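You operate a simulated robot arm through the tools that you are given. There is no shell and no other tool. Be economical: measure what you need, move in short steps, check, and stop when the job is done.

You run a simulated robot arm. Do the job below in one go: nothing can be reset, and whatever is moved stays where it is left.

JOB
Switch the bath off, dial back to 30, move the orange cup to the purple mat and close the lid.
Fine: switch OFF first; leave the other cups; leave the drain switch and the teal button. Set down upright: what you pick out.

It is judged by the outcome, as a careful person would: the job done as asked, and still so three seconds after it is handed in. It fails if anything else is knocked over, pushed out of place, dropped, spilled or broken. Lids that push on must go on centred and level and be pressed home; caps that screw on are set level and turned clockwise until they are tight.

ROBOT AND FRAMES
A 6-joint arm with a two-finger parallel gripper, fixed in place. Base frame: the origin is at the foot of the arm, x ahead of it, y to its left, z up; the work surface is at about z = 12. Units: mm, degrees, N and s.
With the tool pointing down near the work surface it reaches from about 160 to 400 mm from the base axis. Its first joint turns from -66.0 to 66.0 degrees. Payload 1.57 kg.
The TCP is the grasp point between the finger pads, 30 mm short of the fingertips. In the tool frame z runs along the fingers and y along their closing line. Largest opening 80 mm; finger width 17, thickness 12; the body of the gripper, 40 by 82 mm, starts 80 mm behind the TCP.
Orientation is that of the tool frame in the base frame, as a unit quaternion [w, x, y, z]. With the fingers straight down and closing along the base's y, the tool's x points along the base's -x, its y along +y and its z along -z.

CONTROLS
- The arm moves only by the tool play_rows. Its argument "moves" is a list of rows, each a list of 3 entries, a list of its own where there are three numbers: the opening in per cent of the stroke, from 0 (shut) to 100 (fully open), then the shift along the tool's x, y, z in mm, then the turn, a rotation vector about the tool's x, y, z in rad. In form: [[claw, [x, y, z], [wx, wy, wz]], ...]. A call has 1 to 8 rows; each row shifts and turns the commanded pose from where the row before left it, along the tool's axes as they then stand. Each row takes 0.2 s and may step no farther than 50 mm and 8.6 degrees from the row before; otherwise, or with a gripper value out of range, the whole call is refused. Where a pose cannot be reached the arm comes as near as it can. A force on the tool above 70 N (or 10 N above the force at the start of the call, whichever is more), or a blocked arm, ends the call early, and 0.2 s more pass. Each finger travels about 153 mm/s and halts on what it meets, pressing with about 29 N; the grip force reading is that of the motor and also rises with nothing between the fingers. The clock runs only during rows and for 0.2 s after the last one: add rows that do not move to give the fingers time. The reply holds the time, the measured pose of the TCP, the force on the tool along the base axes, the opening and the grip force, in the units named above and with some noise, with the torque about the TCP (base axes, N m) and any sound that the robot's microphone picked up, and new pictures: "views" is both (left out), scene, wrist or none.
- Cameras (640 x 400 px; columns grow to the right, rows downward): "scene" is fixed at [60, -337.5, 422.4]; the picture's right is [0.71, -0.70, 0.00], its down [-0.39, -0.40, -0.83] and it looks along [0.58, 0.59, -0.56] (base axes); focal length 248 px, centre (320, 200). "wrist" rides on the gripper at [72, -7, -122] in the tool frame; the picture's right is [0.09, 1.00, 0.00], its down [-0.84, 0.08, -0.54] and it looks along [-0.54, 0.05, 0.84] (tool axes); focal length 238 px, centre (320, 200). There is no depth. A picture from a camera that has moved, and an enlarged one, comes with that camera's place and axes in the base frame and with its lens.
- inspect(camera, box): a new picture of the part [left, top, right, bottom] of that camera's present view, enlarged. No time passes.
- job_done(): hands the job in; it is judged then, once.

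Go step by step. Nothing tells you positions but the pictures and the camera data: compare them with the known pose of the tool, close in by small moves and look again before you grip or let go. The budget is 120 turns and 200 pictures, counting those below and the enlarged ones. Unless the task says otherwise, let go and move clear before handing in, and close with one line.

The tools are called after "Emit:" as name(argument=value, ...) on one line, values as JSON. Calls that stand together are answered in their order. play_rows: Moves the arm, as the interface text tells. Its arguments: {"type":"object","properties":{"moves":{"type":"array","items":{"type":"array"}},"views":{"type":"string","enum":["both","scene","wrist","none"]}},"required":["moves"]} The other tools are called the same way: inspect (camera, box) takes an enlarged picture of a part of a camera's view; job_done () hands the job in.

At the start:

```text
t: 0.0
tool_pos: [229.4, -16.3, 260.8]
tcp_rot: [0.001, -0.001, 1.0, 0.0]
contact_force: [-0.6, 0.0, 0.1]
moment: [-0.03, -0.02, -0.02]
finger_gap: 79.8
gripper_force: 0.1
```

scene: 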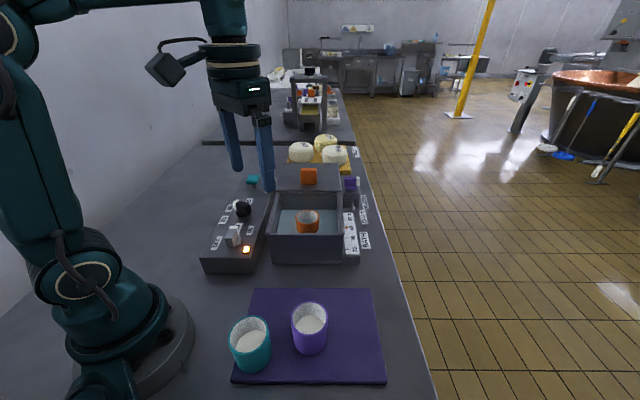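
wrist: 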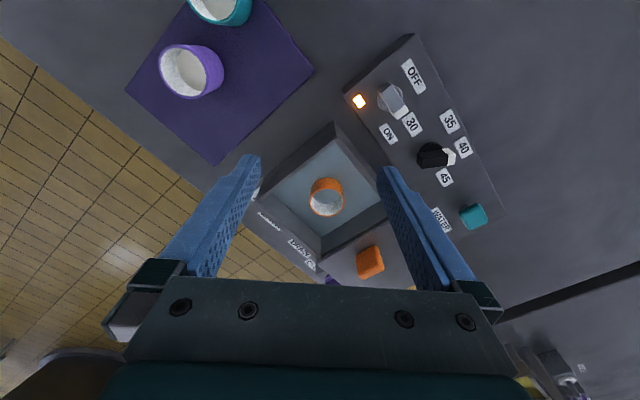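

I see the bath with the orange cup inside, a control box with a toggle/rotary switch and dial on the left, and the purple mat in front holding two cups. I'll look closer before moving.

Emit:
inspect(camera="scene", box=[190, 130, 390, 280])

Emit:
inspect(camera="wrist", box=[330, 20, 530, 240])

Emit:
inspect(camera="wrist", box=[120, 0, 420, 300])

```text
2.67 times, centred on (290, 205) of scene
camera zoom: at [60.0, -337.5, 422.4], right [0.71, -0.7, 0.0], down [-0.39, -0.4, -0.83], along [0.58, 0.59, -0.56], focal length 660 px, centre (400, 187)
```

zoom: 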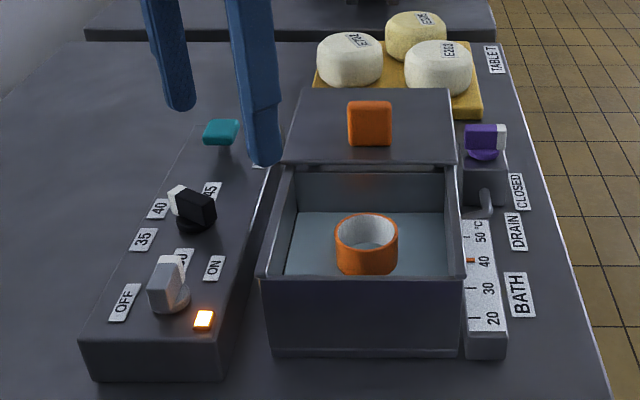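

```text
1.82 times, centred on (430, 130) of wrist
camera zoom: at [157.9, -23.6, 383.6], right [-0.09, 1.0, 0.0], down [0.84, 0.08, 0.54], along [0.54, 0.05, -0.84], focal length 433 px, centre (120, 327)
```

zoom: 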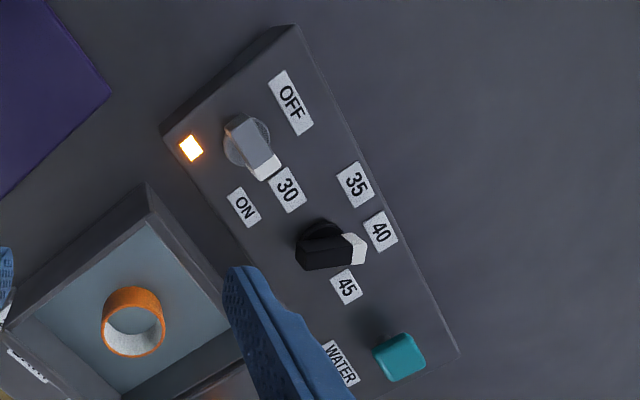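

```text
1.33 times, centred on (270, 150) of wrist
camera zoom: at [157.9, -23.6, 383.6], right [-0.09, 1.0, 0.0], down [0.84, 0.08, 0.54], along [0.54, 0.05, -0.84], focal length 318 px, centre (387, 267)
```

zoom: 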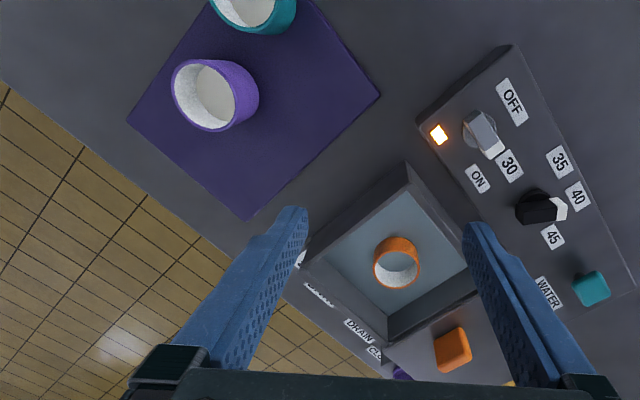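

The bath is at 45° in front, the panel (switch about (204,72), dial about (275,146), top about z 47) is left of it, and the lid seems to be slid out behind. I'll move the camera over the panel for a closer look.

Emit:
play_rows(moves=[[100, [19.7, 28.7, 26.7], [0, 0, 0]], [100, [19.7, 28.7, 26.7], [0, 0, 0]], [100, [19.7, 28.7, 26.7], [0, 0, 0]], [100, [0, 0, 0], [0, 0, 0]]], views="both")

```text
t: 1.0
tool_pos: [170.5, 69.9, 183.7]
tcp_rot: [0.002, -0.001, 1.0, 0.001]
contact_force: [-0.6, 0.2, -0.3]
moment: [0.01, -0.04, 0.02]
finger_gap: 79.9
gripper_force: 0.1
camera wrist: at [99.4, 62.7, 304.4], right [-0.09, 1.0, 0.0], down [0.84, 0.08, 0.54], along [0.54, 0.05, -0.84], focal length 238 px, centre (320, 200)
```

scene: 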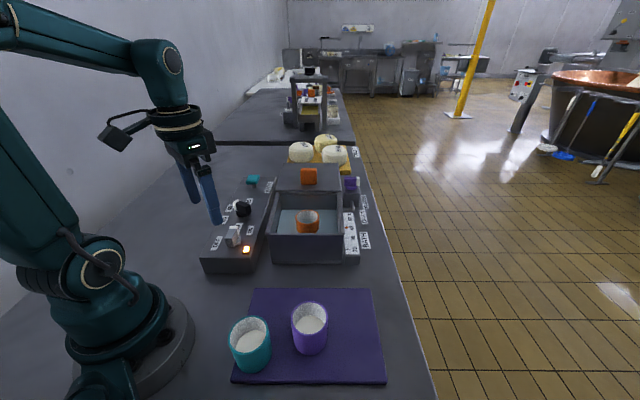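
wrist: 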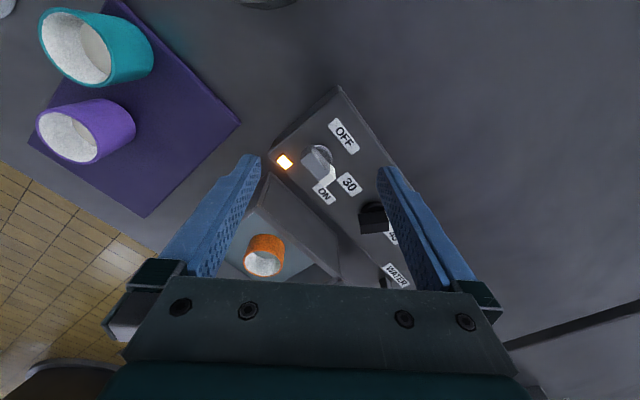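

Emit:
inspect(camera="wrist", box=[260, 90, 420, 290])

Emit:
inspect(camera="scene", box=[195, 165, 285, 280])

Emit:
inspect(camera="scene", box=[255, 135, 385, 275])

```text
2.00 times, centred on (340, 190) of wrist
camera zoom: at [99.4, 62.7, 304.4], right [-0.09, 1.0, 0.0], down [0.84, 0.08, 0.54], along [0.54, 0.05, -0.84], focal length 477 px, centre (280, 220)
```

zoom: 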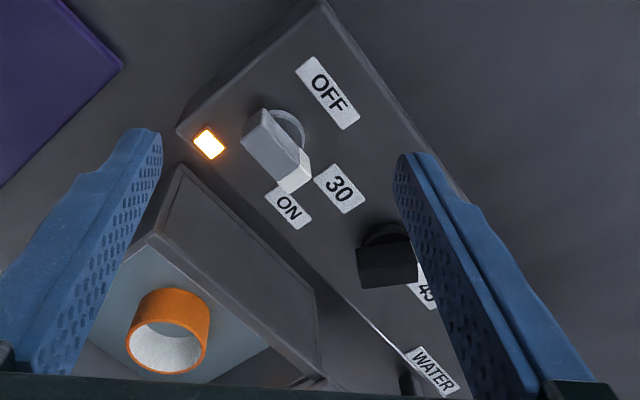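

```text
3.48 times, centred on (240, 222) of scene
camera zoom: at [59.9, -337.5, 422.4], right [0.71, -0.7, 0.0], down [-0.39, -0.4, -0.83], along [0.58, 0.59, -0.56], focal length 861 px, centre (598, 122)
```

zoom: 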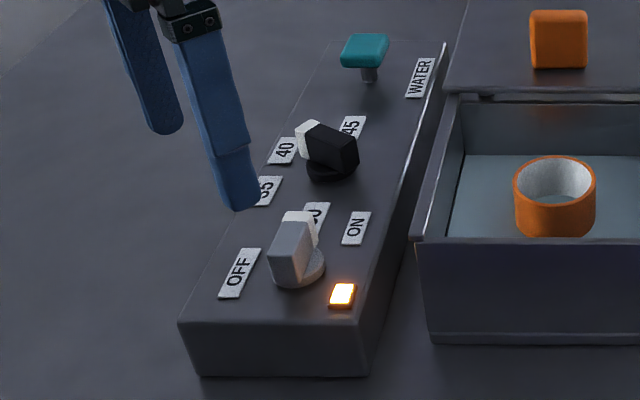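

```text
2.86 times, centred on (320, 205) of scene
camera zoom: at [59.9, -337.5, 422.4], right [0.71, -0.7, 0.0], down [-0.39, -0.4, -0.83], along [0.58, 0.59, -0.56], focal length 707 px, centre (320, 186)
```

zoom: 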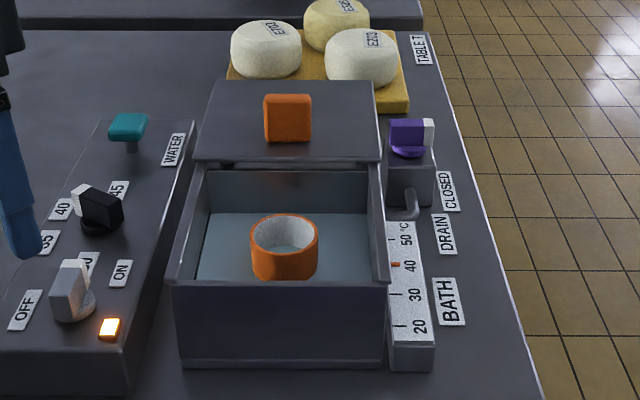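

The switch is a rotary handle at about (207,70), pointing about 45° with OFF to its left, and the dial at (275,151) points about to 40, with 30 reached by turning it anticlockwise 120°. I'll turn the gripper 45° anticlockwise and move above the switch.

Emit:
play_rows(moves=[[62, [0, 0, 5], [0, 0, -0.1309]], [62, [0, 0, 5], [0, 0, -0.1309]], [62, [0, 0, 5], [0, 0, -0.1309]], [62, [0, 0, 5], [0, 0, -0.1309]], [62, [0, 0, 5], [0, 0, -0.1309]], [62, [0, 0, 5], [0, 0, -0.1309]], [62, [-25.8, -25.8, 0], [0, 0, 0]], [62, [0, 0, 0], [0, 0, 0]]], views="both")

```text
t: 2.8
tool_pos: [205.8, 68.7, 152.3]
tcp_rot: [0.002, -0.383, 0.924, 0.0]
contact_force: [-1.6, 0.1, 0.3]
moment: [-0.01, 0.04, 0.0]
finger_gap: 49.5
gripper_force: 0.0
camera wrist: at [161.2, 12.8, 274.7], right [-0.77, 0.64, 0.0], down [0.53, 0.65, 0.54], along [0.35, 0.42, -0.84], focal length 238 px, centre (320, 200)
```

scene: 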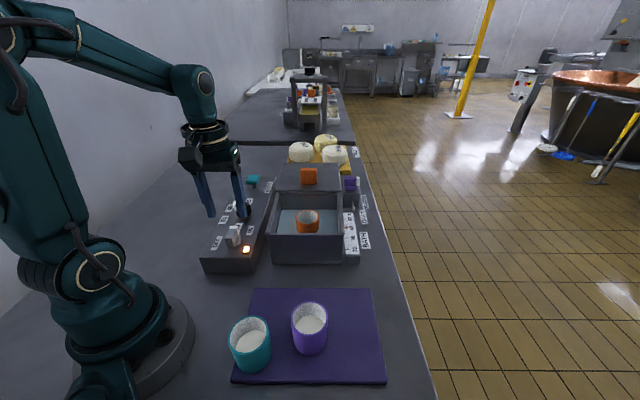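
wrist: 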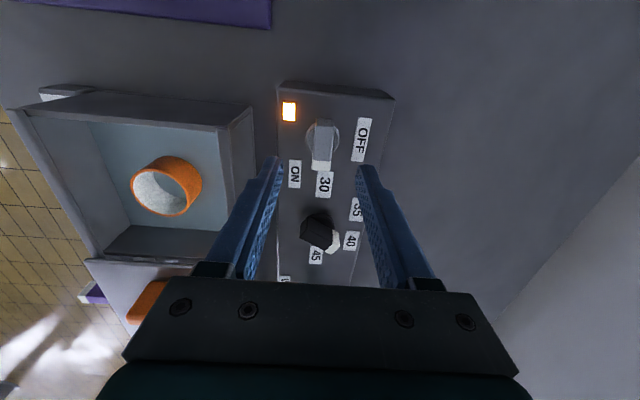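

Good alignment; I zoom in to fix the handle's centre and direction.

Emit:
inspect(camera="wrist", box=[260, 80, 390, 270])

Emit:
inspect(camera="scene", box=[195, 165, 285, 280])

```text
2.11 times, centred on (325, 175) of wrist
camera zoom: at [161.2, 12.8, 274.7], right [-0.77, 0.64, 0.0], down [0.53, 0.65, 0.54], along [0.35, 0.42, -0.84], focal length 502 px, centre (310, 253)
```

zoom: 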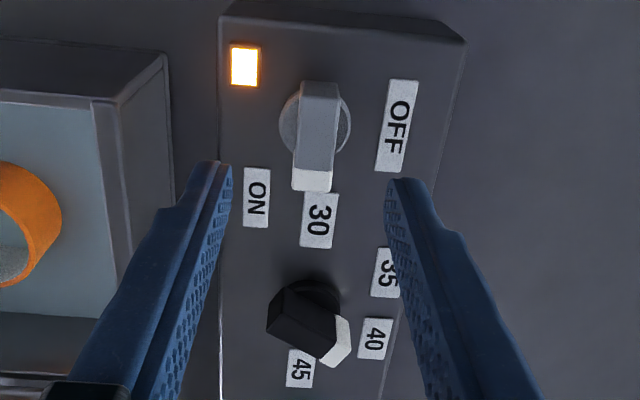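

```text
3.48 times, centred on (240, 222) of scene
camera zoom: at [60.0, -337.5, 422.4], right [0.71, -0.7, 0.0], down [-0.39, -0.4, -0.83], along [0.58, 0.59, -0.56], focal length 861 px, centre (598, 122)
```

zoom: 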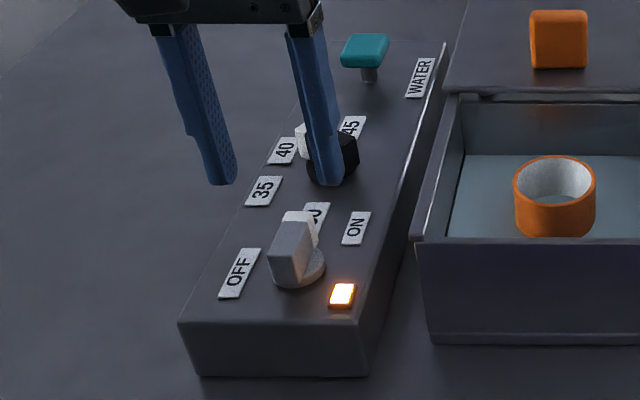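

The handle is centred at about (206,69.5) with its top near z 80, right beneath the gripper and aligned. I go down around it.

Emit:
play_rows(moves=[[62, [-1, 0, 24], [0, 0, 0]], [62, [0, 0, 24], [0, 0, 0]], [62, [0, 0, 18], [0, 0, 0]], [62, [0, 0, 0], [0, 0, 0]]], views="both")

```text
t: 3.8
tool_pos: [206.4, 71.0, 87.5]
tcp_rot: [0.003, -0.384, 0.923, 0.001]
contact_force: [0.4, 1.0, 0.8]
moment: [0.0, 0.0, 0.0]
finger_gap: 49.6
gripper_force: 0.0
camera wrist: at [162.0, 15.0, 208.1], right [-0.77, 0.64, 0.0], down [0.54, 0.65, 0.54], along [0.35, 0.42, -0.84], focal length 238 px, centre (320, 200)
```

scene: 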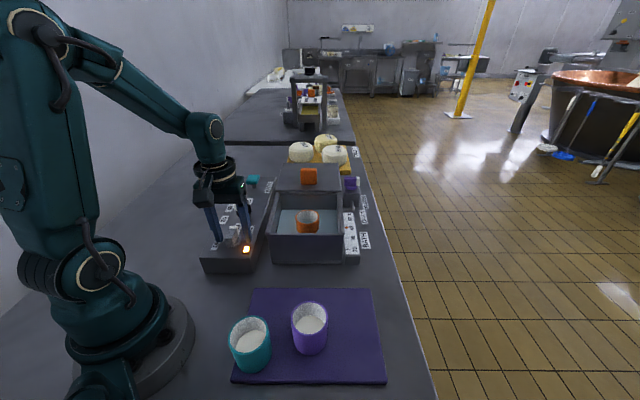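
wrist: 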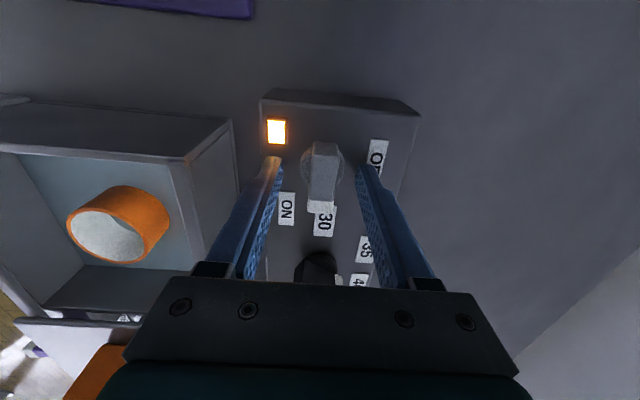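

The fingers straddle the handle, so I close on it.

Emit:
play_rows(moves=[[35, [0, 0, 0], [0, 0, 0]], [15, [0, 0, 0], [0, 0, 0]], [15, [0, 0, 0], [0, 0, 0]]], views="wrist")

```text
t: 4.6
tool_pos: [206.3, 71.9, 86.6]
tcp_rot: [0.001, -0.382, 0.924, 0.003]
contact_force: [-17.5, 26.4, 1.1]
moment: [0.12, 0.73, -0.08]
finger_gap: 30.4
gripper_force: 39.2
camera wrist: at [161.2, 15.7, 208.1], right [-0.77, 0.64, 0.0], down [0.54, 0.64, 0.54], along [0.35, 0.42, -0.84], focal length 238 px, centre (320, 200)
```

wrist: 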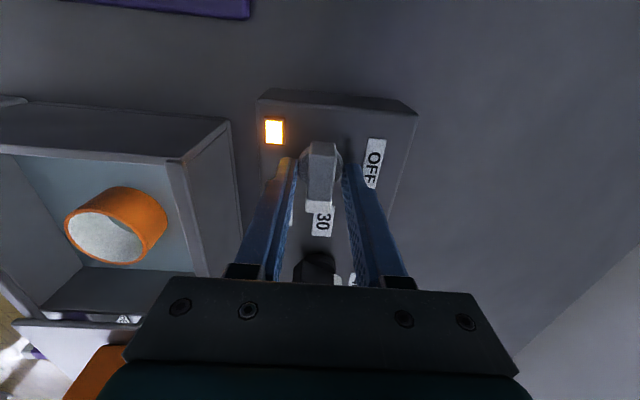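

The gap stopped at 30 mm with a sideways push: the tips are meeting the round base of the knob. I open, rise 9 mm, and centre.

Emit:
play_rows(moves=[[55, [0, 0, 0], [0, 0, 0]], [55, [0, -1, -9], [0, 0, 0]], [25, [0, 0, 0], [0, 0, 0]], [12, [0, 0, 0], [0, 0, 0]], [12, [0, 0, 0], [0, 0, 0]]], views="wrist")

```text
t: 5.8
tool_pos: [209.3, 69.1, 95.7]
tcp_rot: [0.002, -0.382, 0.924, 0.0]
contact_force: [-7.5, 12.3, -0.6]
moment: [0.28, 0.12, -0.06]
finger_gap: 22.1
gripper_force: 7.3
camera wrist: at [163.4, 14.1, 217.1], right [-0.77, 0.64, 0.0], down [0.54, 0.65, 0.55], along [0.35, 0.42, -0.84], focal length 238 px, centre (320, 200)
```

wrist: 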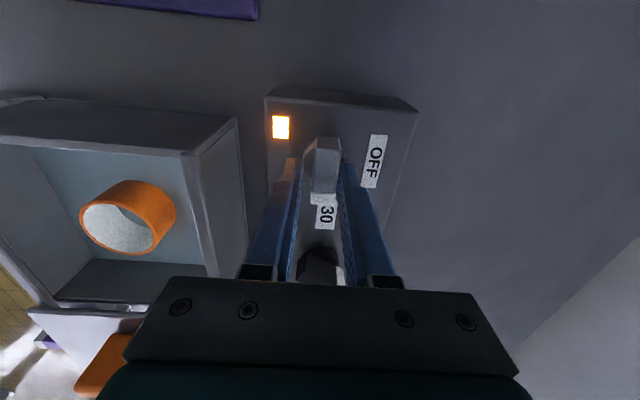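

The right finger touches first, so I shift about 3 mm towards it and finish the grip.

Emit:
play_rows(moves=[[30, [0, 0, 0], [0, 0, 0]], [30, [0, 3, 0], [0, 0, 0]], [15, [0, 0, 0], [0, 0, 0]], [8, [0, 0, 0], [0, 0, 0]], [8, [0, 0, 0], [0, 0, 0]]], views="wrist")

Emit:
inspect(camera="wrist", box=[250, 90, 410, 290])

```text
t: 7.0
tool_pos: [205.8, 71.8, 95.0]
tcp_rot: [0.002, -0.383, 0.924, 0.0]
contact_force: [5.5, -7.3, -0.3]
moment: [-0.15, 0.03, 0.03]
finger_gap: 15.9
gripper_force: 31.5
camera wrist: at [161.1, 16.5, 217.3], right [-0.77, 0.64, 0.0], down [0.53, 0.65, 0.54], along [0.35, 0.42, -0.84], focal length 238 px, centre (320, 200)
```

wrist: 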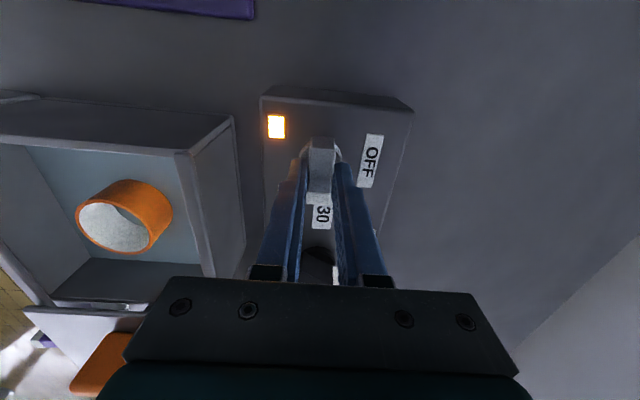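

```text
2.00 times, centred on (330, 190) of wrist
camera zoom: at [161.1, 16.5, 217.3], right [-0.77, 0.64, 0.0], down [0.53, 0.65, 0.54], along [0.35, 0.42, -0.84], focal length 477 px, centre (300, 220)
```

zoom: 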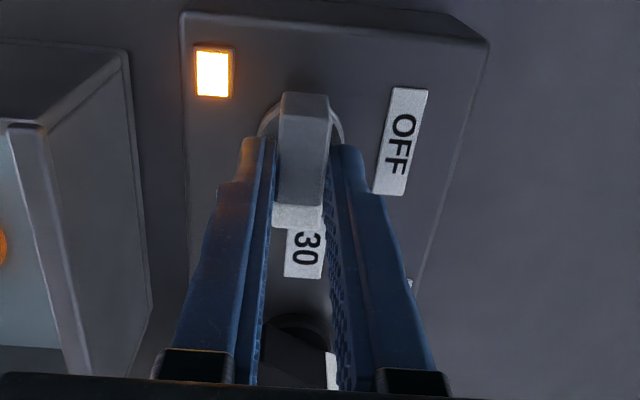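

Firm grip at 16 mm. Now I turn anticlockwise in small steps and watch the lamp.

Emit:
play_rows(moves=[[5, [0, -0.8, 0], [0, 0, -0.12]], [5, [0, 0, 0], [0, 0, -0.13]], [5, [0, 0, 0], [0, 0, -0.13]], [5, [0, 0, 0], [0, 0, -0.13]], [5, [0, 0, 0], [0, 0, -0.13]]], views="wrist")

```text
t: 8.2
tool_pos: [205.6, 71.4, 93.5]
tcp_rot: [0.0, -0.654, 0.756, 0.002]
contact_force: [-24.1, 17.8, 17.7]
moment: [-0.04, 0.27, -0.05]
finger_gap: 15.8
gripper_force: 31.2
camera wrist: at [203.1, -0.6, 215.8], right [-1.0, 0.05, 0.0], down [0.04, 0.84, 0.54], along [0.03, 0.54, -0.84], focal length 238 px, centre (320, 200)
```

wrist: 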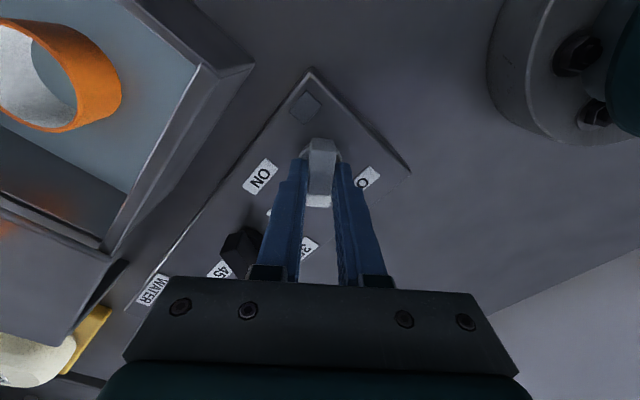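

The lamp has gone out at about 82°. I ease the side load and continue a bit to see whether there is an end stop.

Emit:
play_rows(moves=[[5, [-0.6, 1.3, -0.7], [0, 0, 0]], [5, [0, 0, 0], [0, 0, -0.13]], [5, [0, 0, 0], [0, 0, -0.13]]], views="wrist")

```text
t: 9.0
tool_pos: [205.2, 71.9, 95.2]
tcp_rot: [-0.001, 0.747, -0.665, -0.001]
contact_force: [-10.9, 7.1, -23.8]
moment: [0.12, 0.13, -0.02]
finger_gap: 15.7
gripper_force: 31.4
camera wrist: at [221.3, 0.7, 217.0], right [-0.98, -0.21, 0.0], down [-0.17, 0.82, 0.54], along [-0.11, 0.53, -0.84], focal length 238 px, centre (320, 200)
```

wrist: 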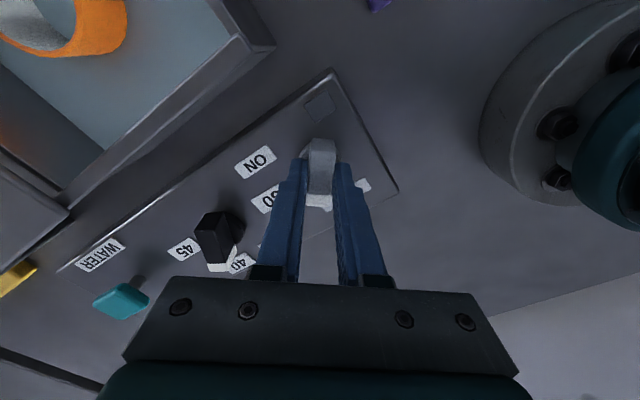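

Torque about the axis is still small, so I keep turning.

Emit:
play_rows(moves=[[5, [0, 0.5, 0.7], [0, 0, -0.1]], [5, [0, 0, 0], [0, 0, -0.1]], [5, [0, 0, 0], [0, 0, 0]]], views="wrist")

```text
t: 9.8
tool_pos: [205.4, 72.5, 95.3]
tcp_rot: [-0.001, 0.81, -0.587, -0.001]
contact_force: [-16.9, 0.8, 5.8]
moment: [0.79, 0.75, 0.01]
finger_gap: 15.9
gripper_force: 31.5
camera wrist: at [234.7, 5.0, 217.0], right [-0.92, -0.4, 0.0], down [-0.34, 0.77, 0.54], along [-0.21, 0.5, -0.84], focal length 238 px, centre (320, 200)
```

wrist: 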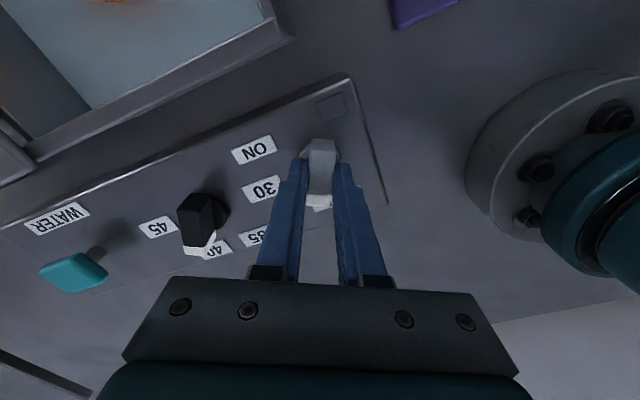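

Still free to turn; I continue towards the OFF mark.

Emit:
play_rows(moves=[[5, [0, 1.0, 0], [0, 0, -0.1]], [5, [0, 0, 0], [0, 0, -0.1]], [5, [0, 0, 0], [0, 0, -0.1]], [5, [0, 0, 0], [0, 0, 0]]], views="wrist")

```text
t: 10.8
tool_pos: [205.0, 71.4, 96.2]
tcp_rot: [-0.001, 0.889, -0.457, 0.001]
contact_force: [-1.7, -12.2, 24.1]
moment: [-0.67, 0.52, 0.02]
finger_gap: 15.7
gripper_force: 31.5
camera wrist: at [252.4, 16.6, 217.1], right [-0.76, -0.65, 0.0], down [-0.55, 0.64, 0.54], along [-0.35, 0.41, -0.84], focal length 238 px, centre (320, 200)
```

wrist: 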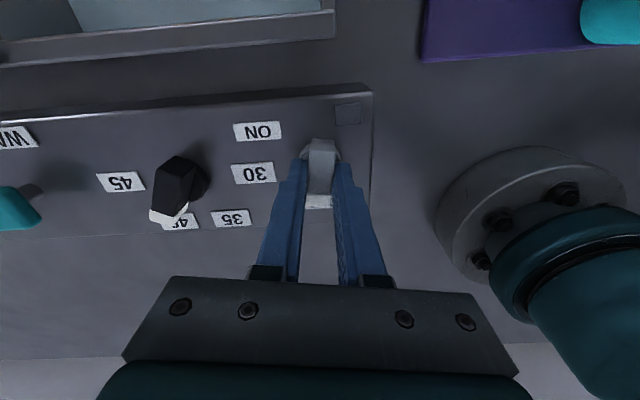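

At 126°, still low torque and no stop; two more small steps bring it to the OFF label.

Emit:
play_rows(moves=[[5, [0, 0, -0.5], [0, 0, -0.09]], [5, [0, 0, 0], [0, 0, -0.08]], [5, [0, 0, 0], [0, 0, 0]]], views="wrist")

```text
t: 11.6
tool_pos: [204.1, 71.0, 94.7]
tcp_rot: [-0.001, 0.924, -0.382, 0.001]
contact_force: [12.7, -14.0, -17.4]
moment: [-0.5, -0.1, -0.07]
finger_gap: 15.9
gripper_force: 30.6
camera wrist: at [261.0, 25.2, 217.0], right [-0.64, -0.77, 0.0], down [-0.65, 0.54, 0.54], along [-0.42, 0.35, -0.84], focal length 238 px, centre (320, 200)
```

wrist: 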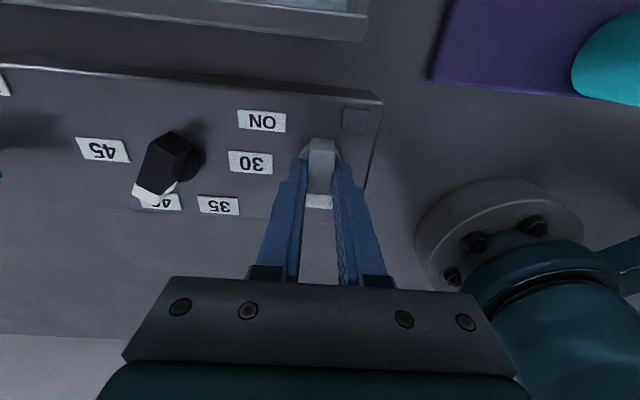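

Lamp off and the pointer at OFF (135°). I release and rise to look.

Emit:
play_rows(moves=[[40, [0, 0, 0], [0, 0, 0]], [50, [0, 0, 0], [0, 0, 0]], [50, [0, 0, -35], [0, 0, 0]], [50, [0, 0, -35], [0, 0, 0]], [50, [0, 0, 0], [0, 0, 0.149]]], views="both")

Emit:
inspect(camera="wrist", box=[100, 80, 400, 280])

Emit:
inspect(camera="scene", box=[195, 165, 285, 280])

```text
t: 12.8
tool_pos: [203.8, 72.0, 164.8]
tcp_rot: [-0.002, 0.892, -0.451, 0.001]
contact_force: [-0.3, -0.3, -1.1]
moment: [0.02, -0.04, 0.01]
finger_gap: 39.8
gripper_force: 0.1
camera wrist: at [253.2, 17.2, 287.4], right [-0.75, -0.67, 0.0], down [-0.56, 0.63, 0.54], along [-0.36, 0.41, -0.84], focal length 238 px, centre (320, 200)
```

scene: 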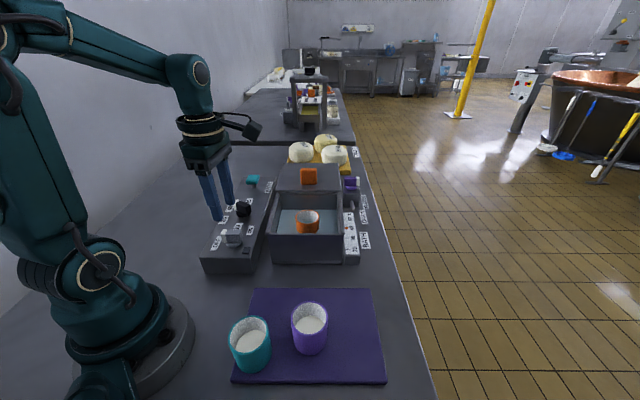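
wrist: 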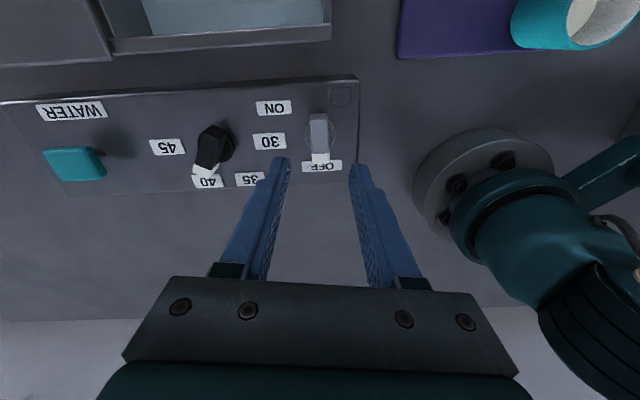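

```text
2.00 times, centred on (250, 180) of wrist
camera zoom: at [253.2, 17.2, 287.4], right [-0.75, -0.67, 0.0], down [-0.56, 0.63, 0.54], along [-0.36, 0.41, -0.84], focal length 477 px, centre (460, 240)
```

zoom: 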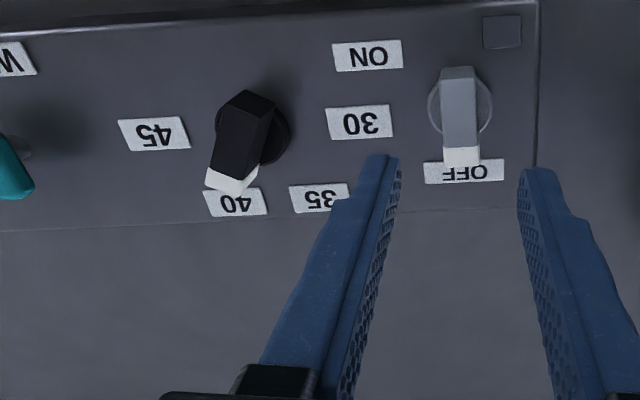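

```text
3.48 times, centred on (240, 222) of scene
camera zoom: at [60.0, -337.5, 422.4], right [0.71, -0.7, 0.0], down [-0.39, -0.4, -0.83], along [0.58, 0.59, -0.56], focal length 861 px, centre (598, 122)
```

zoom: 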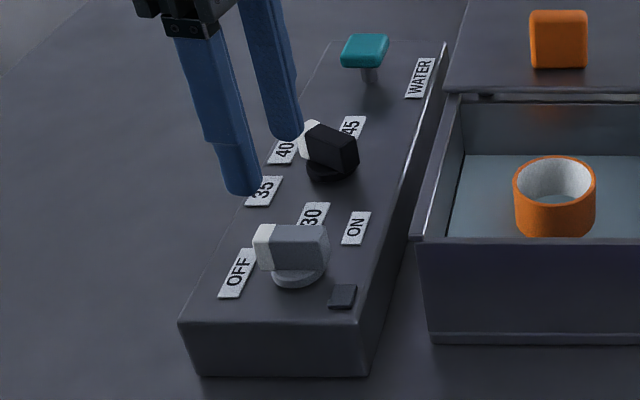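

The switch is at OFF with the lamp out. The dial is at about (274.5,151) pointing to about 105° (40); 30 lies at about 225°, so I swing the gripper round to −75° to have room for a 120° anticlockwise turn.

Emit:
play_rows(moves=[[62, [0, 0, 0], [0, 0, 0.1464]], [62, [0, 0, 0], [0, 0, 0.1464]], [62, [0, 0, 0], [0, 0, 0.1464]], [62, [0, 0, 0], [0, 0, 0.1464]], [62, [0, 0, 0], [0, 0, 0.1464]], [62, [0, 0, 0], [0, 0, 0.1464]], [62, [0, 0, 0], [0, 0, 0.1464]], [62, [0, 0, 0], [0, 0, 0.1464]]], views="none")

Emit:
play_rows(moves=[[62, [0, 0, 0], [0, 0, 0.1464]], [62, [0, 0, 0], [0, 0, 0.1464]], [62, [0, 0, 0], [0, 0, 0.1464]], [62, [0, 0, 0], [0, 0, 0.1464]], [62, [0, 0, 0], [0, 0, 0.1464]], [62, [0, 0, 0], [0, 0, 0.1464]], [62, [0, 0, 0], [0, 0, 0.1464]], [62, [0, 0, 0], [0, 0, 0.1464]]], views="none")

Emit:
play_rows(moves=[[62, [0, 0, 0], [0, 0, 0.1464]], [62, [0, 0, 0], [0, 0, 0.1464]], [62, [0, 0, 0], [0, 0, 0.1464]], [62, [0, 0, 0], [0, 0, 0.1464]], [62, [0, 0, 0], [0, 0, 0.1464]], [62, [0, 0, 0], [0, 0, 0.1464]], [62, [0, 0, 0], [0, 0, 0.1464]], [62, [0, 0, 0], [0, 0, 0.1464]]], views="none")

```text
t: 14.6
tool_pos: [204.1, 70.5, 166.4]
tcp_rot: [0.003, -0.494, 0.869, 0.001]
contact_force: [0.2, -0.3, 0.3]
moment: [0.0, -0.05, 0.02]
finger_gap: 49.5
gripper_force: 0.0
```

```text
t: 16.4
tool_pos: [203.3, 71.3, 166.3]
tcp_rot: [0.001, 0.069, 0.998, 0.001]
contact_force: [-0.7, -0.8, -0.3]
moment: [-0.01, 0.0, 0.0]
finger_gap: 49.2
gripper_force: 0.0
```

```text
t: 18.2
tool_pos: [202.1, 71.3, 164.7]
tcp_rot: [0.001, 0.609, 0.793, 0.001]
contact_force: [0.5, 0.0, -0.2]
moment: [0.01, 0.01, 0.0]
finger_gap: 49.7
gripper_force: 0.1
```

Now I translate above the dial.

Emit:
play_rows(moves=[[62, [19.7, 29.7, 5], [0, 0, 0]], [62, [19.7, 29.7, 5], [0, 0, 0]], [62, [19.7, 29.7, 5], [0, 0, 0]], [62, [0, 0, 0], [0, 0, 0]]], views="wrist")

Emit:
inspect(camera="wrist", box=[220, 80, 420, 280])

```text
t: 19.2
tool_pos: [271.6, 152.8, 152.3]
tcp_rot: [0.0, 0.608, 0.794, 0.001]
contact_force: [-0.3, 0.2, -0.4]
moment: [0.01, 0.0, 0.01]
finger_gap: 49.5
gripper_force: 0.1
camera wrist: at [248.4, 220.6, 273.6], right [0.94, 0.35, 0.0], down [0.29, -0.79, 0.54], along [0.19, -0.51, -0.84], focal length 238 px, centre (320, 200)
```

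wrist: 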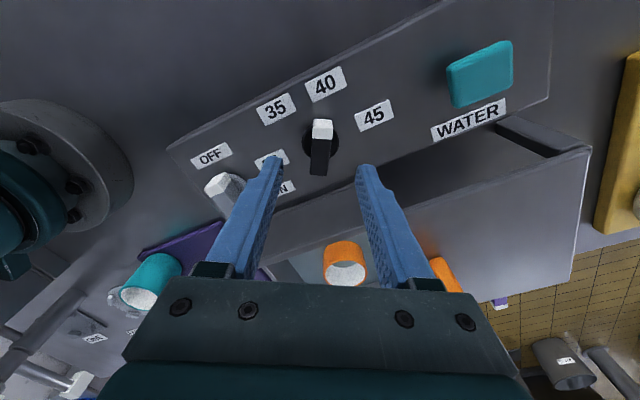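

```text
2.00 times, centred on (320, 180) of wrist
camera zoom: at [248.4, 220.6, 273.6], right [0.94, 0.35, 0.0], down [0.29, -0.79, 0.54], along [0.19, -0.51, -0.84], focal length 477 px, centre (320, 240)
```

zoom: 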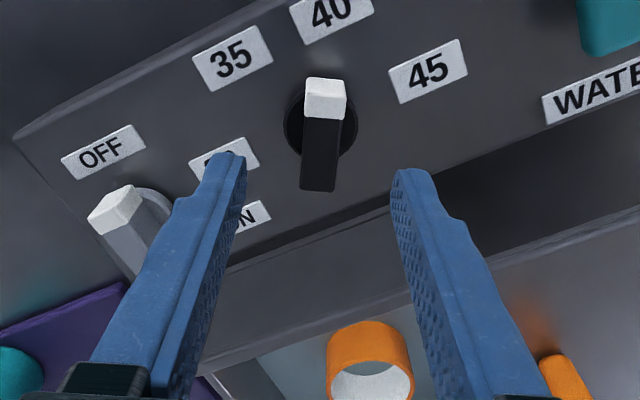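

Well aligned. I go down to the same height as used on the switch, nudging about 1 mm sideways, and close.

Emit:
play_rows(moves=[[62, [-2.5, 1.2, 25], [0, 0, 0]], [62, [0, 0, 25], [0, 0, 0]], [55, [0, 0, 7], [0, 0, 0]], [40, [0, 0, 0], [0, 0, 0]], [25, [0, 0, 0], [0, 0, 0]], [25, [0, 0, 0], [0, 0, 0]]], views="wrist")

Emit:
inspect(camera="wrist", box=[220, 80, 420, 280])

```text
t: 20.6
tool_pos: [275.6, 150.1, 94.6]
tcp_rot: [0.0, 0.608, 0.794, 0.002]
contact_force: [0.1, 0.3, 0.5]
moment: [-0.02, 0.03, -0.03]
finger_gap: 20.0
gripper_force: 0.1
camera wrist: at [251.0, 217.3, 216.2], right [0.94, 0.35, 0.0], down [0.29, -0.79, 0.54], along [0.19, -0.51, -0.84], focal length 238 px, centre (320, 200)
```

wrist: 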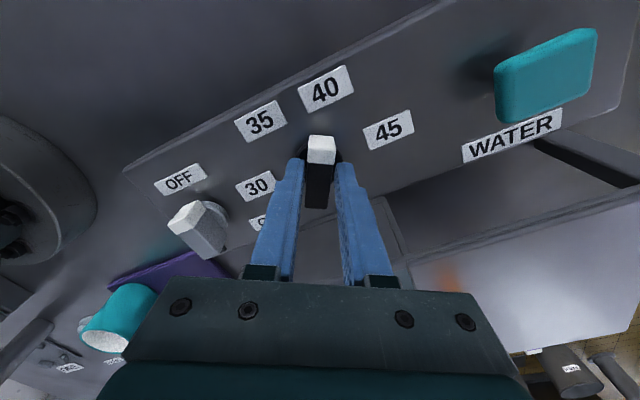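

```text
2.00 times, centred on (320, 180) of wrist
camera zoom: at [251.0, 217.3, 216.2], right [0.94, 0.35, 0.0], down [0.29, -0.79, 0.54], along [0.19, -0.51, -0.84], focal length 477 px, centre (320, 240)
```

zoom: 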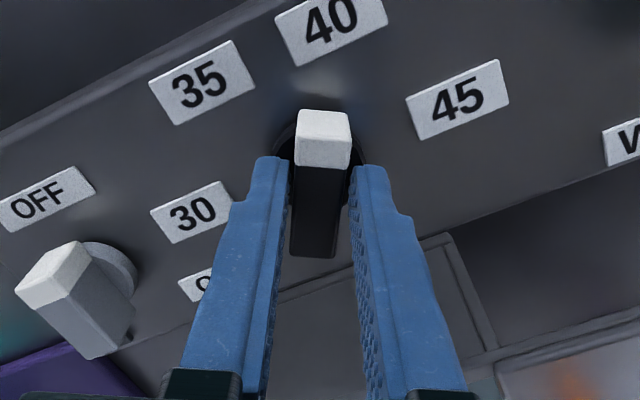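

Centred with no contact; I grip and start turning anticlockwise.

Emit:
play_rows(moves=[[10, [0, 0, 0], [0, 0, 0]], [5, [0, 0, 0], [0, 0, 0]], [5, [0, 0, 0], [0, 0, -0.12]], [5, [0, 0, 0], [0, 0, -0.13]], [5, [0, 0, 0], [0, 0, -0.13]], [5, [0, 0, 0], [0, 0, -0.13]]], views="wrist")

```text
t: 22.0
tool_pos: [275.5, 149.3, 93.5]
tcp_rot: [-0.001, 0.387, 0.922, 0.0]
contact_force: [-21.9, -1.7, 21.7]
moment: [0.09, 0.42, -0.01]
finger_gap: 15.8
gripper_force: 31.7
camera wrist: at [221.2, 196.3, 215.8], right [0.65, 0.76, 0.0], down [0.64, -0.54, 0.54], along [0.41, -0.35, -0.84], focal length 238 px, centre (320, 200)
```

wrist: 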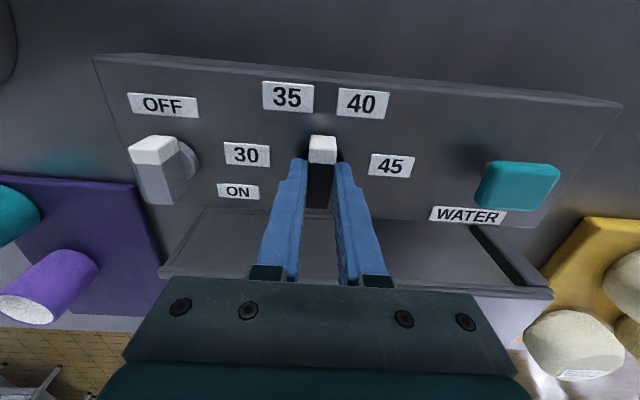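

Turning well; I relieve the side load by 1 mm and carry on.

Emit:
play_rows(moves=[[5, [0.6, -0.8, -0.6], [0, 0, 0]], [5, [0, 0, 0], [0, 0, -0.13]], [5, [0, 0, 0], [0, 0, -0.13]], [5, [0, 0, 0], [0, 0, -0.13]], [5, [0, 0, 0], [0, 0, -0.13]]], views="none")

```text
t: 23.2
tool_pos: [274.4, 150.5, 93.3]
tcp_rot: [0.001, 0.138, 0.99, 0.001]
contact_force: [-13.2, -0.4, 9.0]
moment: [0.14, 1.01, 0.01]
finger_gap: 15.8
gripper_force: 31.8
```

Emit:
play_rows(moves=[[5, [0.8, 0, 0], [0, 0, 0]], [5, [0, 0, 0], [0, 0, -0.13]], [5, [0, 0, 0], [0, 0, -0.13]], [5, [0, 0, 0], [0, 0, -0.13]], [5, [0, 0, 0], [0, 0, -0.13]]], views="wrist")

```text
t: 24.4
tool_pos: [275.1, 150.4, 94.0]
tcp_rot: [0.003, -0.123, 0.992, 0.001]
contact_force: [9.3, 8.0, -21.1]
moment: [-0.14, 0.12, -0.01]
finger_gap: 16.1
gripper_force: 32.1
camera wrist: at [207.6, 125.9, 215.3], right [-0.33, 0.94, 0.0], down [0.79, 0.28, 0.55], along [0.52, 0.18, -0.84], focal length 238 px, centre (320, 200)
```

wrist: 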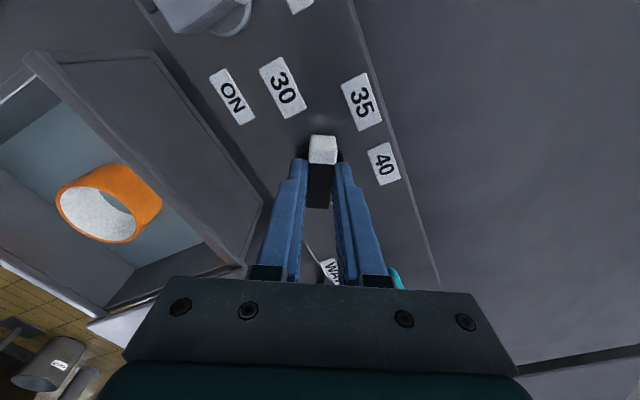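

Emit:
play_rows(moves=[[5, [0, 0, 0.4], [0, 0, -0.13]], [5, [0, 0, 0], [0, 0, -0.13]], [5, [0, 0, 0], [0, 0, -0.13]], [5, [0, 0, 0], [0, 0, -0.13]], [5, [0, 0, 0], [0, 0, 0]]], views="wrist")

Emit:
inspect(camera="wrist", box=[220, 30, 420, 230])

```text
t: 25.6
tool_pos: [274.2, 149.2, 94.3]
tcp_rot: [0.002, -0.374, 0.927, 0.001]
contact_force: [3.4, 11.7, -11.9]
moment: [0.7, -0.63, 0.02]
finger_gap: 15.9
gripper_force: 31.2
camera wrist: at [228.4, 95.5, 215.5], right [-0.76, 0.65, 0.0], down [0.55, 0.63, 0.55], along [0.36, 0.41, -0.84], focal length 238 px, centre (320, 200)
```

wrist: 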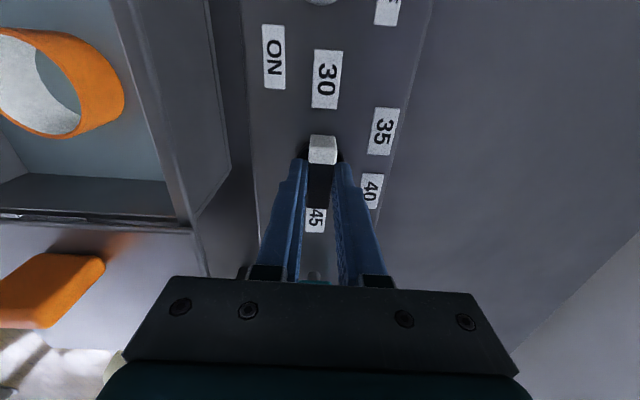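

```text
2.00 times, centred on (320, 130) of wrist
camera zoom: at [228.4, 95.5, 215.5], right [-0.76, 0.65, 0.0], down [0.55, 0.63, 0.55], along [0.36, 0.41, -0.84], focal length 477 px, centre (320, 340)
```

zoom: 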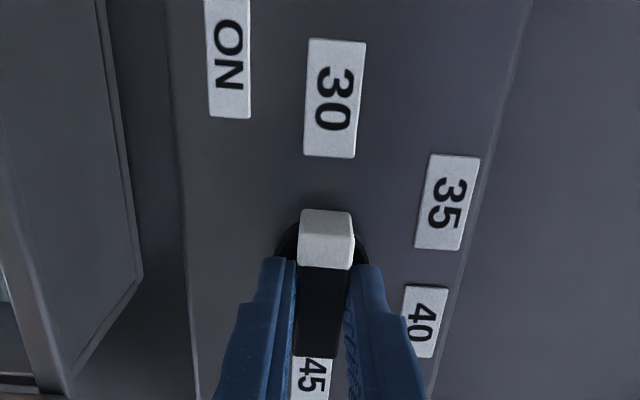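

The pointer is about 1° short of the line to the 30 mark; I finish that, release and rise for a check.

Emit:
play_rows(moves=[[5, [0, 0, 0], [0, 0, -0.022]], [5, [0, 0, 0], [0, 0, 0]], [30, [0, 0, 0], [0, 0, 0]], [45, [0, 0, 0], [0, 0, 0]], [60, [0, 0, -35], [0, 0, 0]], [60, [0, 0, -40], [0, 0, 0]], [60, [0, 0, -20], [0, 0, 0]], [60, [0, 0, 0], [0, 0, 0]]], views="both")

Emit:
inspect(camera="wrist", box=[220, 30, 420, 230])

Emit:
inspect(camera="scene", box=[195, 135, 385, 280])

```text
t: 27.4
tool_pos: [272.9, 150.2, 189.7]
tcp_rot: [0.002, -0.382, 0.924, 0.0]
contact_force: [-0.7, -0.1, -0.1]
moment: [0.01, 0.01, 0.04]
finger_gap: 47.9
gripper_force: 0.0
camera wrist: at [228.1, 94.3, 311.4], right [-0.77, 0.64, 0.0], down [0.54, 0.65, 0.54], along [0.35, 0.42, -0.84], focal length 238 px, centre (320, 200)
```

scene: 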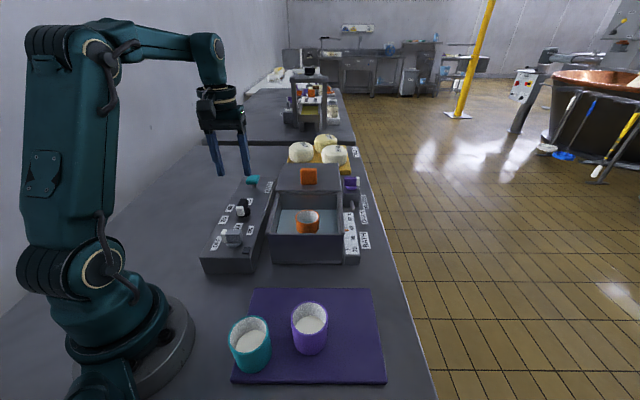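
wrist: 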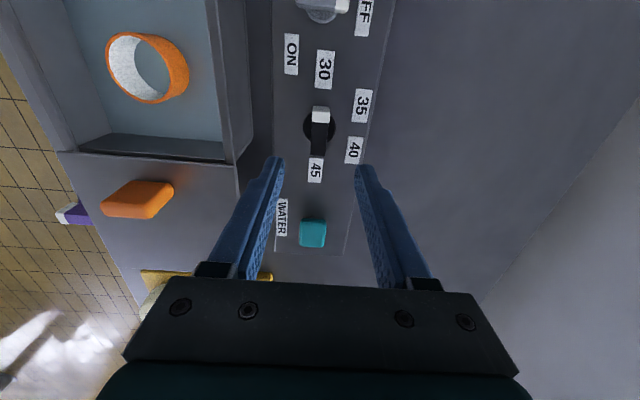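

```text
2.00 times, centred on (320, 130) of wrist
camera zoom: at [228.1, 94.3, 311.4], right [-0.77, 0.64, 0.0], down [0.54, 0.65, 0.54], along [0.35, 0.42, -0.84], focal length 477 px, centre (320, 340)
```

zoom: 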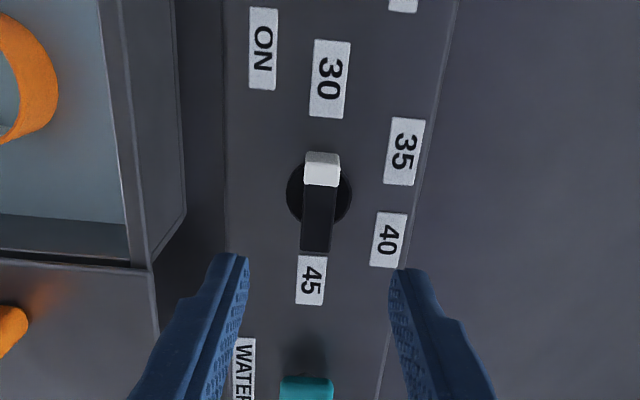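

```text
2.76 times, centred on (290, 208) of scene
camera zoom: at [60.0, -337.5, 422.4], right [0.71, -0.7, 0.0], down [-0.39, -0.4, -0.83], along [0.58, 0.59, -0.56], focal length 683 px, centre (403, 179)
```

zoom: 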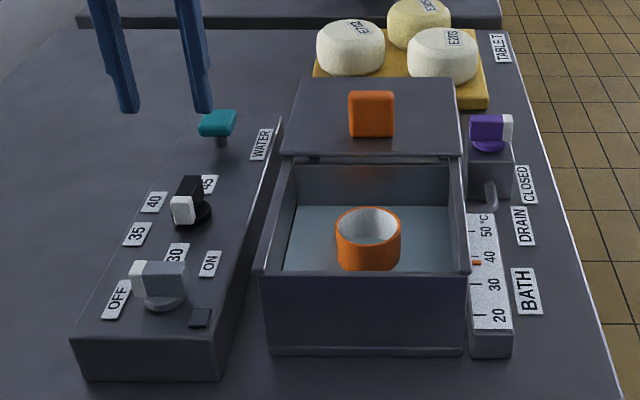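

Dial reads 30 and the switch OFF. The orange cup's rim centre is at about (360,7,67); I move above it with the gripper open.

Emit:
play_rows(moves=[[70, [9.9, -40.7, 0], [0, 0, 0]], [100, [9.9, -40.7, 0], [0, 0, 0]], [100, [9.9, -40.7, 0], [0, 0, 0]], [100, [9.9, -40.7, 0], [0, 0, 0]], [100, [0, 0, 20], [0, 0, 0]], [100, [0, 0, 0], [0, 0, 0]]], views="both")

Emit:
inspect(camera="wrist", box=[200, 60, 440, 280])

Emit:
inspect(camera="scene", box=[225, 135, 385, 275])

```text
t: 28.8
tool_pos: [359.4, 7.7, 169.7]
tcp_rot: [0.003, -0.383, 0.924, 0.0]
contact_force: [-0.3, 0.0, -1.0]
moment: [-0.01, 0.01, 0.0]
finger_gap: 80.0
gripper_force: 0.0
camera wrist: at [314.0, -48.1, 291.4], right [-0.77, 0.64, 0.0], down [0.54, 0.65, 0.54], along [0.35, 0.42, -0.84], focal length 238 px, centre (320, 200)
```

scene: 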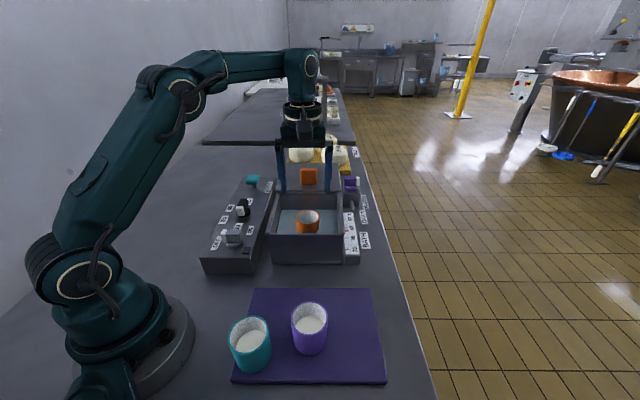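
wrist: 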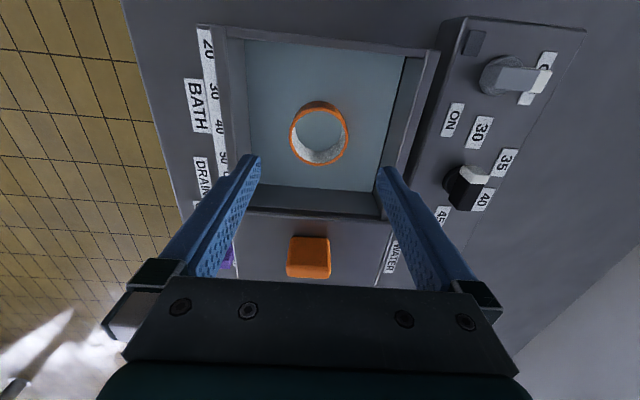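

```text
1.82 times, centred on (320, 170) of wrist
camera zoom: at [314.0, -48.1, 291.4], right [-0.77, 0.64, 0.0], down [0.54, 0.65, 0.54], along [0.35, 0.42, -0.84], focal length 433 px, centre (320, 254)
```

zoom: 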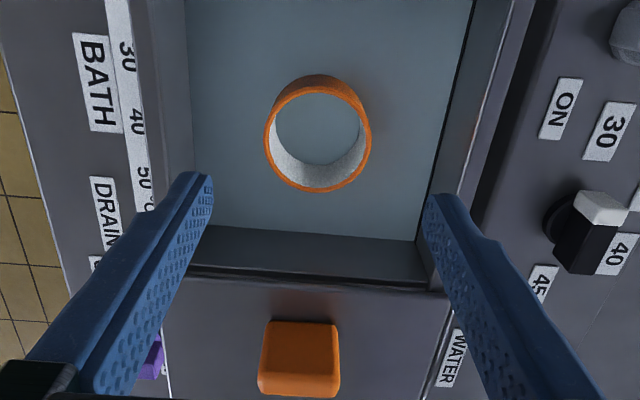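

```text
2.86 times, centred on (305, 205) of scene
camera zoom: at [60.0, -337.5, 422.4], right [0.71, -0.7, 0.0], down [-0.39, -0.4, -0.83], along [0.58, 0.59, -0.56], focal length 707 px, centre (363, 186)
```

zoom: 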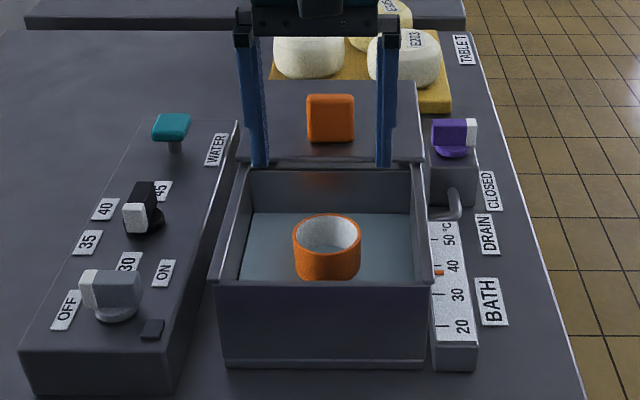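

The gripper is centred over the cup (rim about 57 mm wide). I descend until the tips are about 30 mm below the rim.

Emit:
play_rows(moves=[[100, [0.5, -0.9, 30], [0, 0, 0]], [100, [0, 0, 30], [0, 0, 0]], [100, [0, 0, 25], [0, 0, 0]], [100, [0, 0, 10], [0, 0, 0]], [100, [0, 0, 7], [0, 0, 0]], [100, [0, 0, 0], [0, 0, 0]]], views="both")

Emit:
inspect(camera="scene", box=[245, 135, 365, 275])

```text
t: 30.2
tool_pos: [362.6, 7.2, 68.1]
tcp_rot: [0.002, -0.383, 0.924, 0.001]
contact_force: [0.4, 0.9, -0.1]
moment: [0.02, -0.04, -0.03]
finger_gap: 79.8
gripper_force: 0.1
camera wrist: at [316.4, -49.6, 189.3], right [-0.77, 0.64, 0.0], down [0.54, 0.65, 0.54], along [0.35, 0.42, -0.84], focal length 238 px, centre (320, 200)
```

scene: 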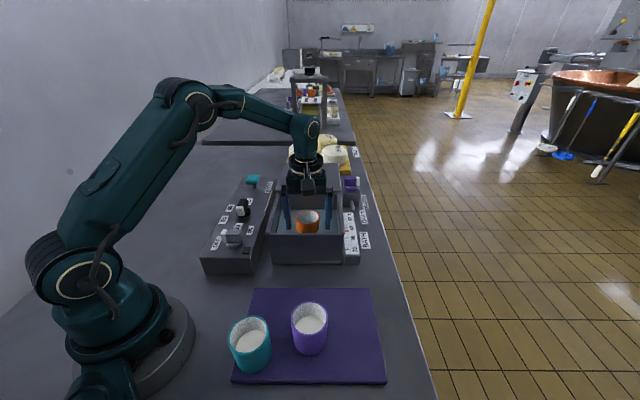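
wrist: 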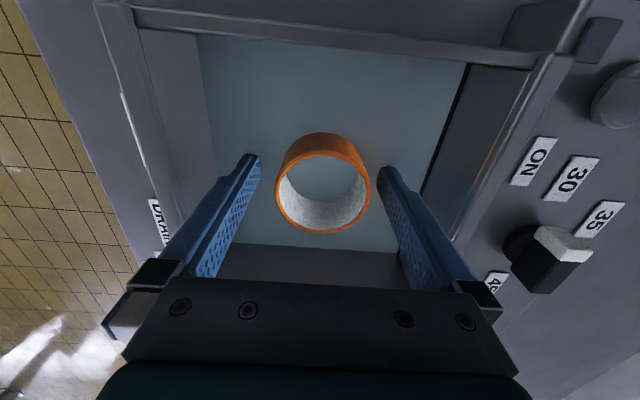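

```text
2.86 times, centred on (305, 205) of scene
camera zoom: at [60.0, -337.5, 422.4], right [0.71, -0.7, 0.0], down [-0.39, -0.4, -0.83], along [0.58, 0.59, -0.56], focal length 707 px, centre (363, 186)
```

zoom: 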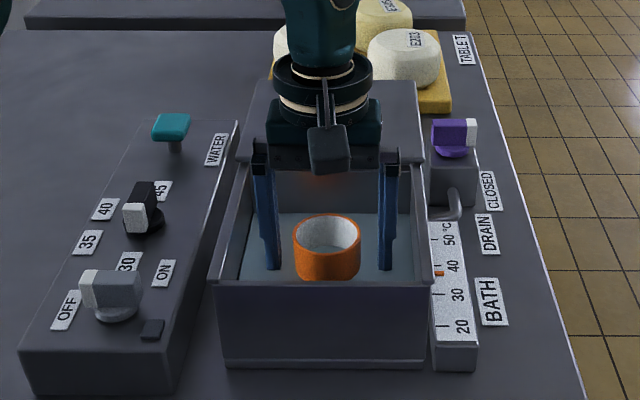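

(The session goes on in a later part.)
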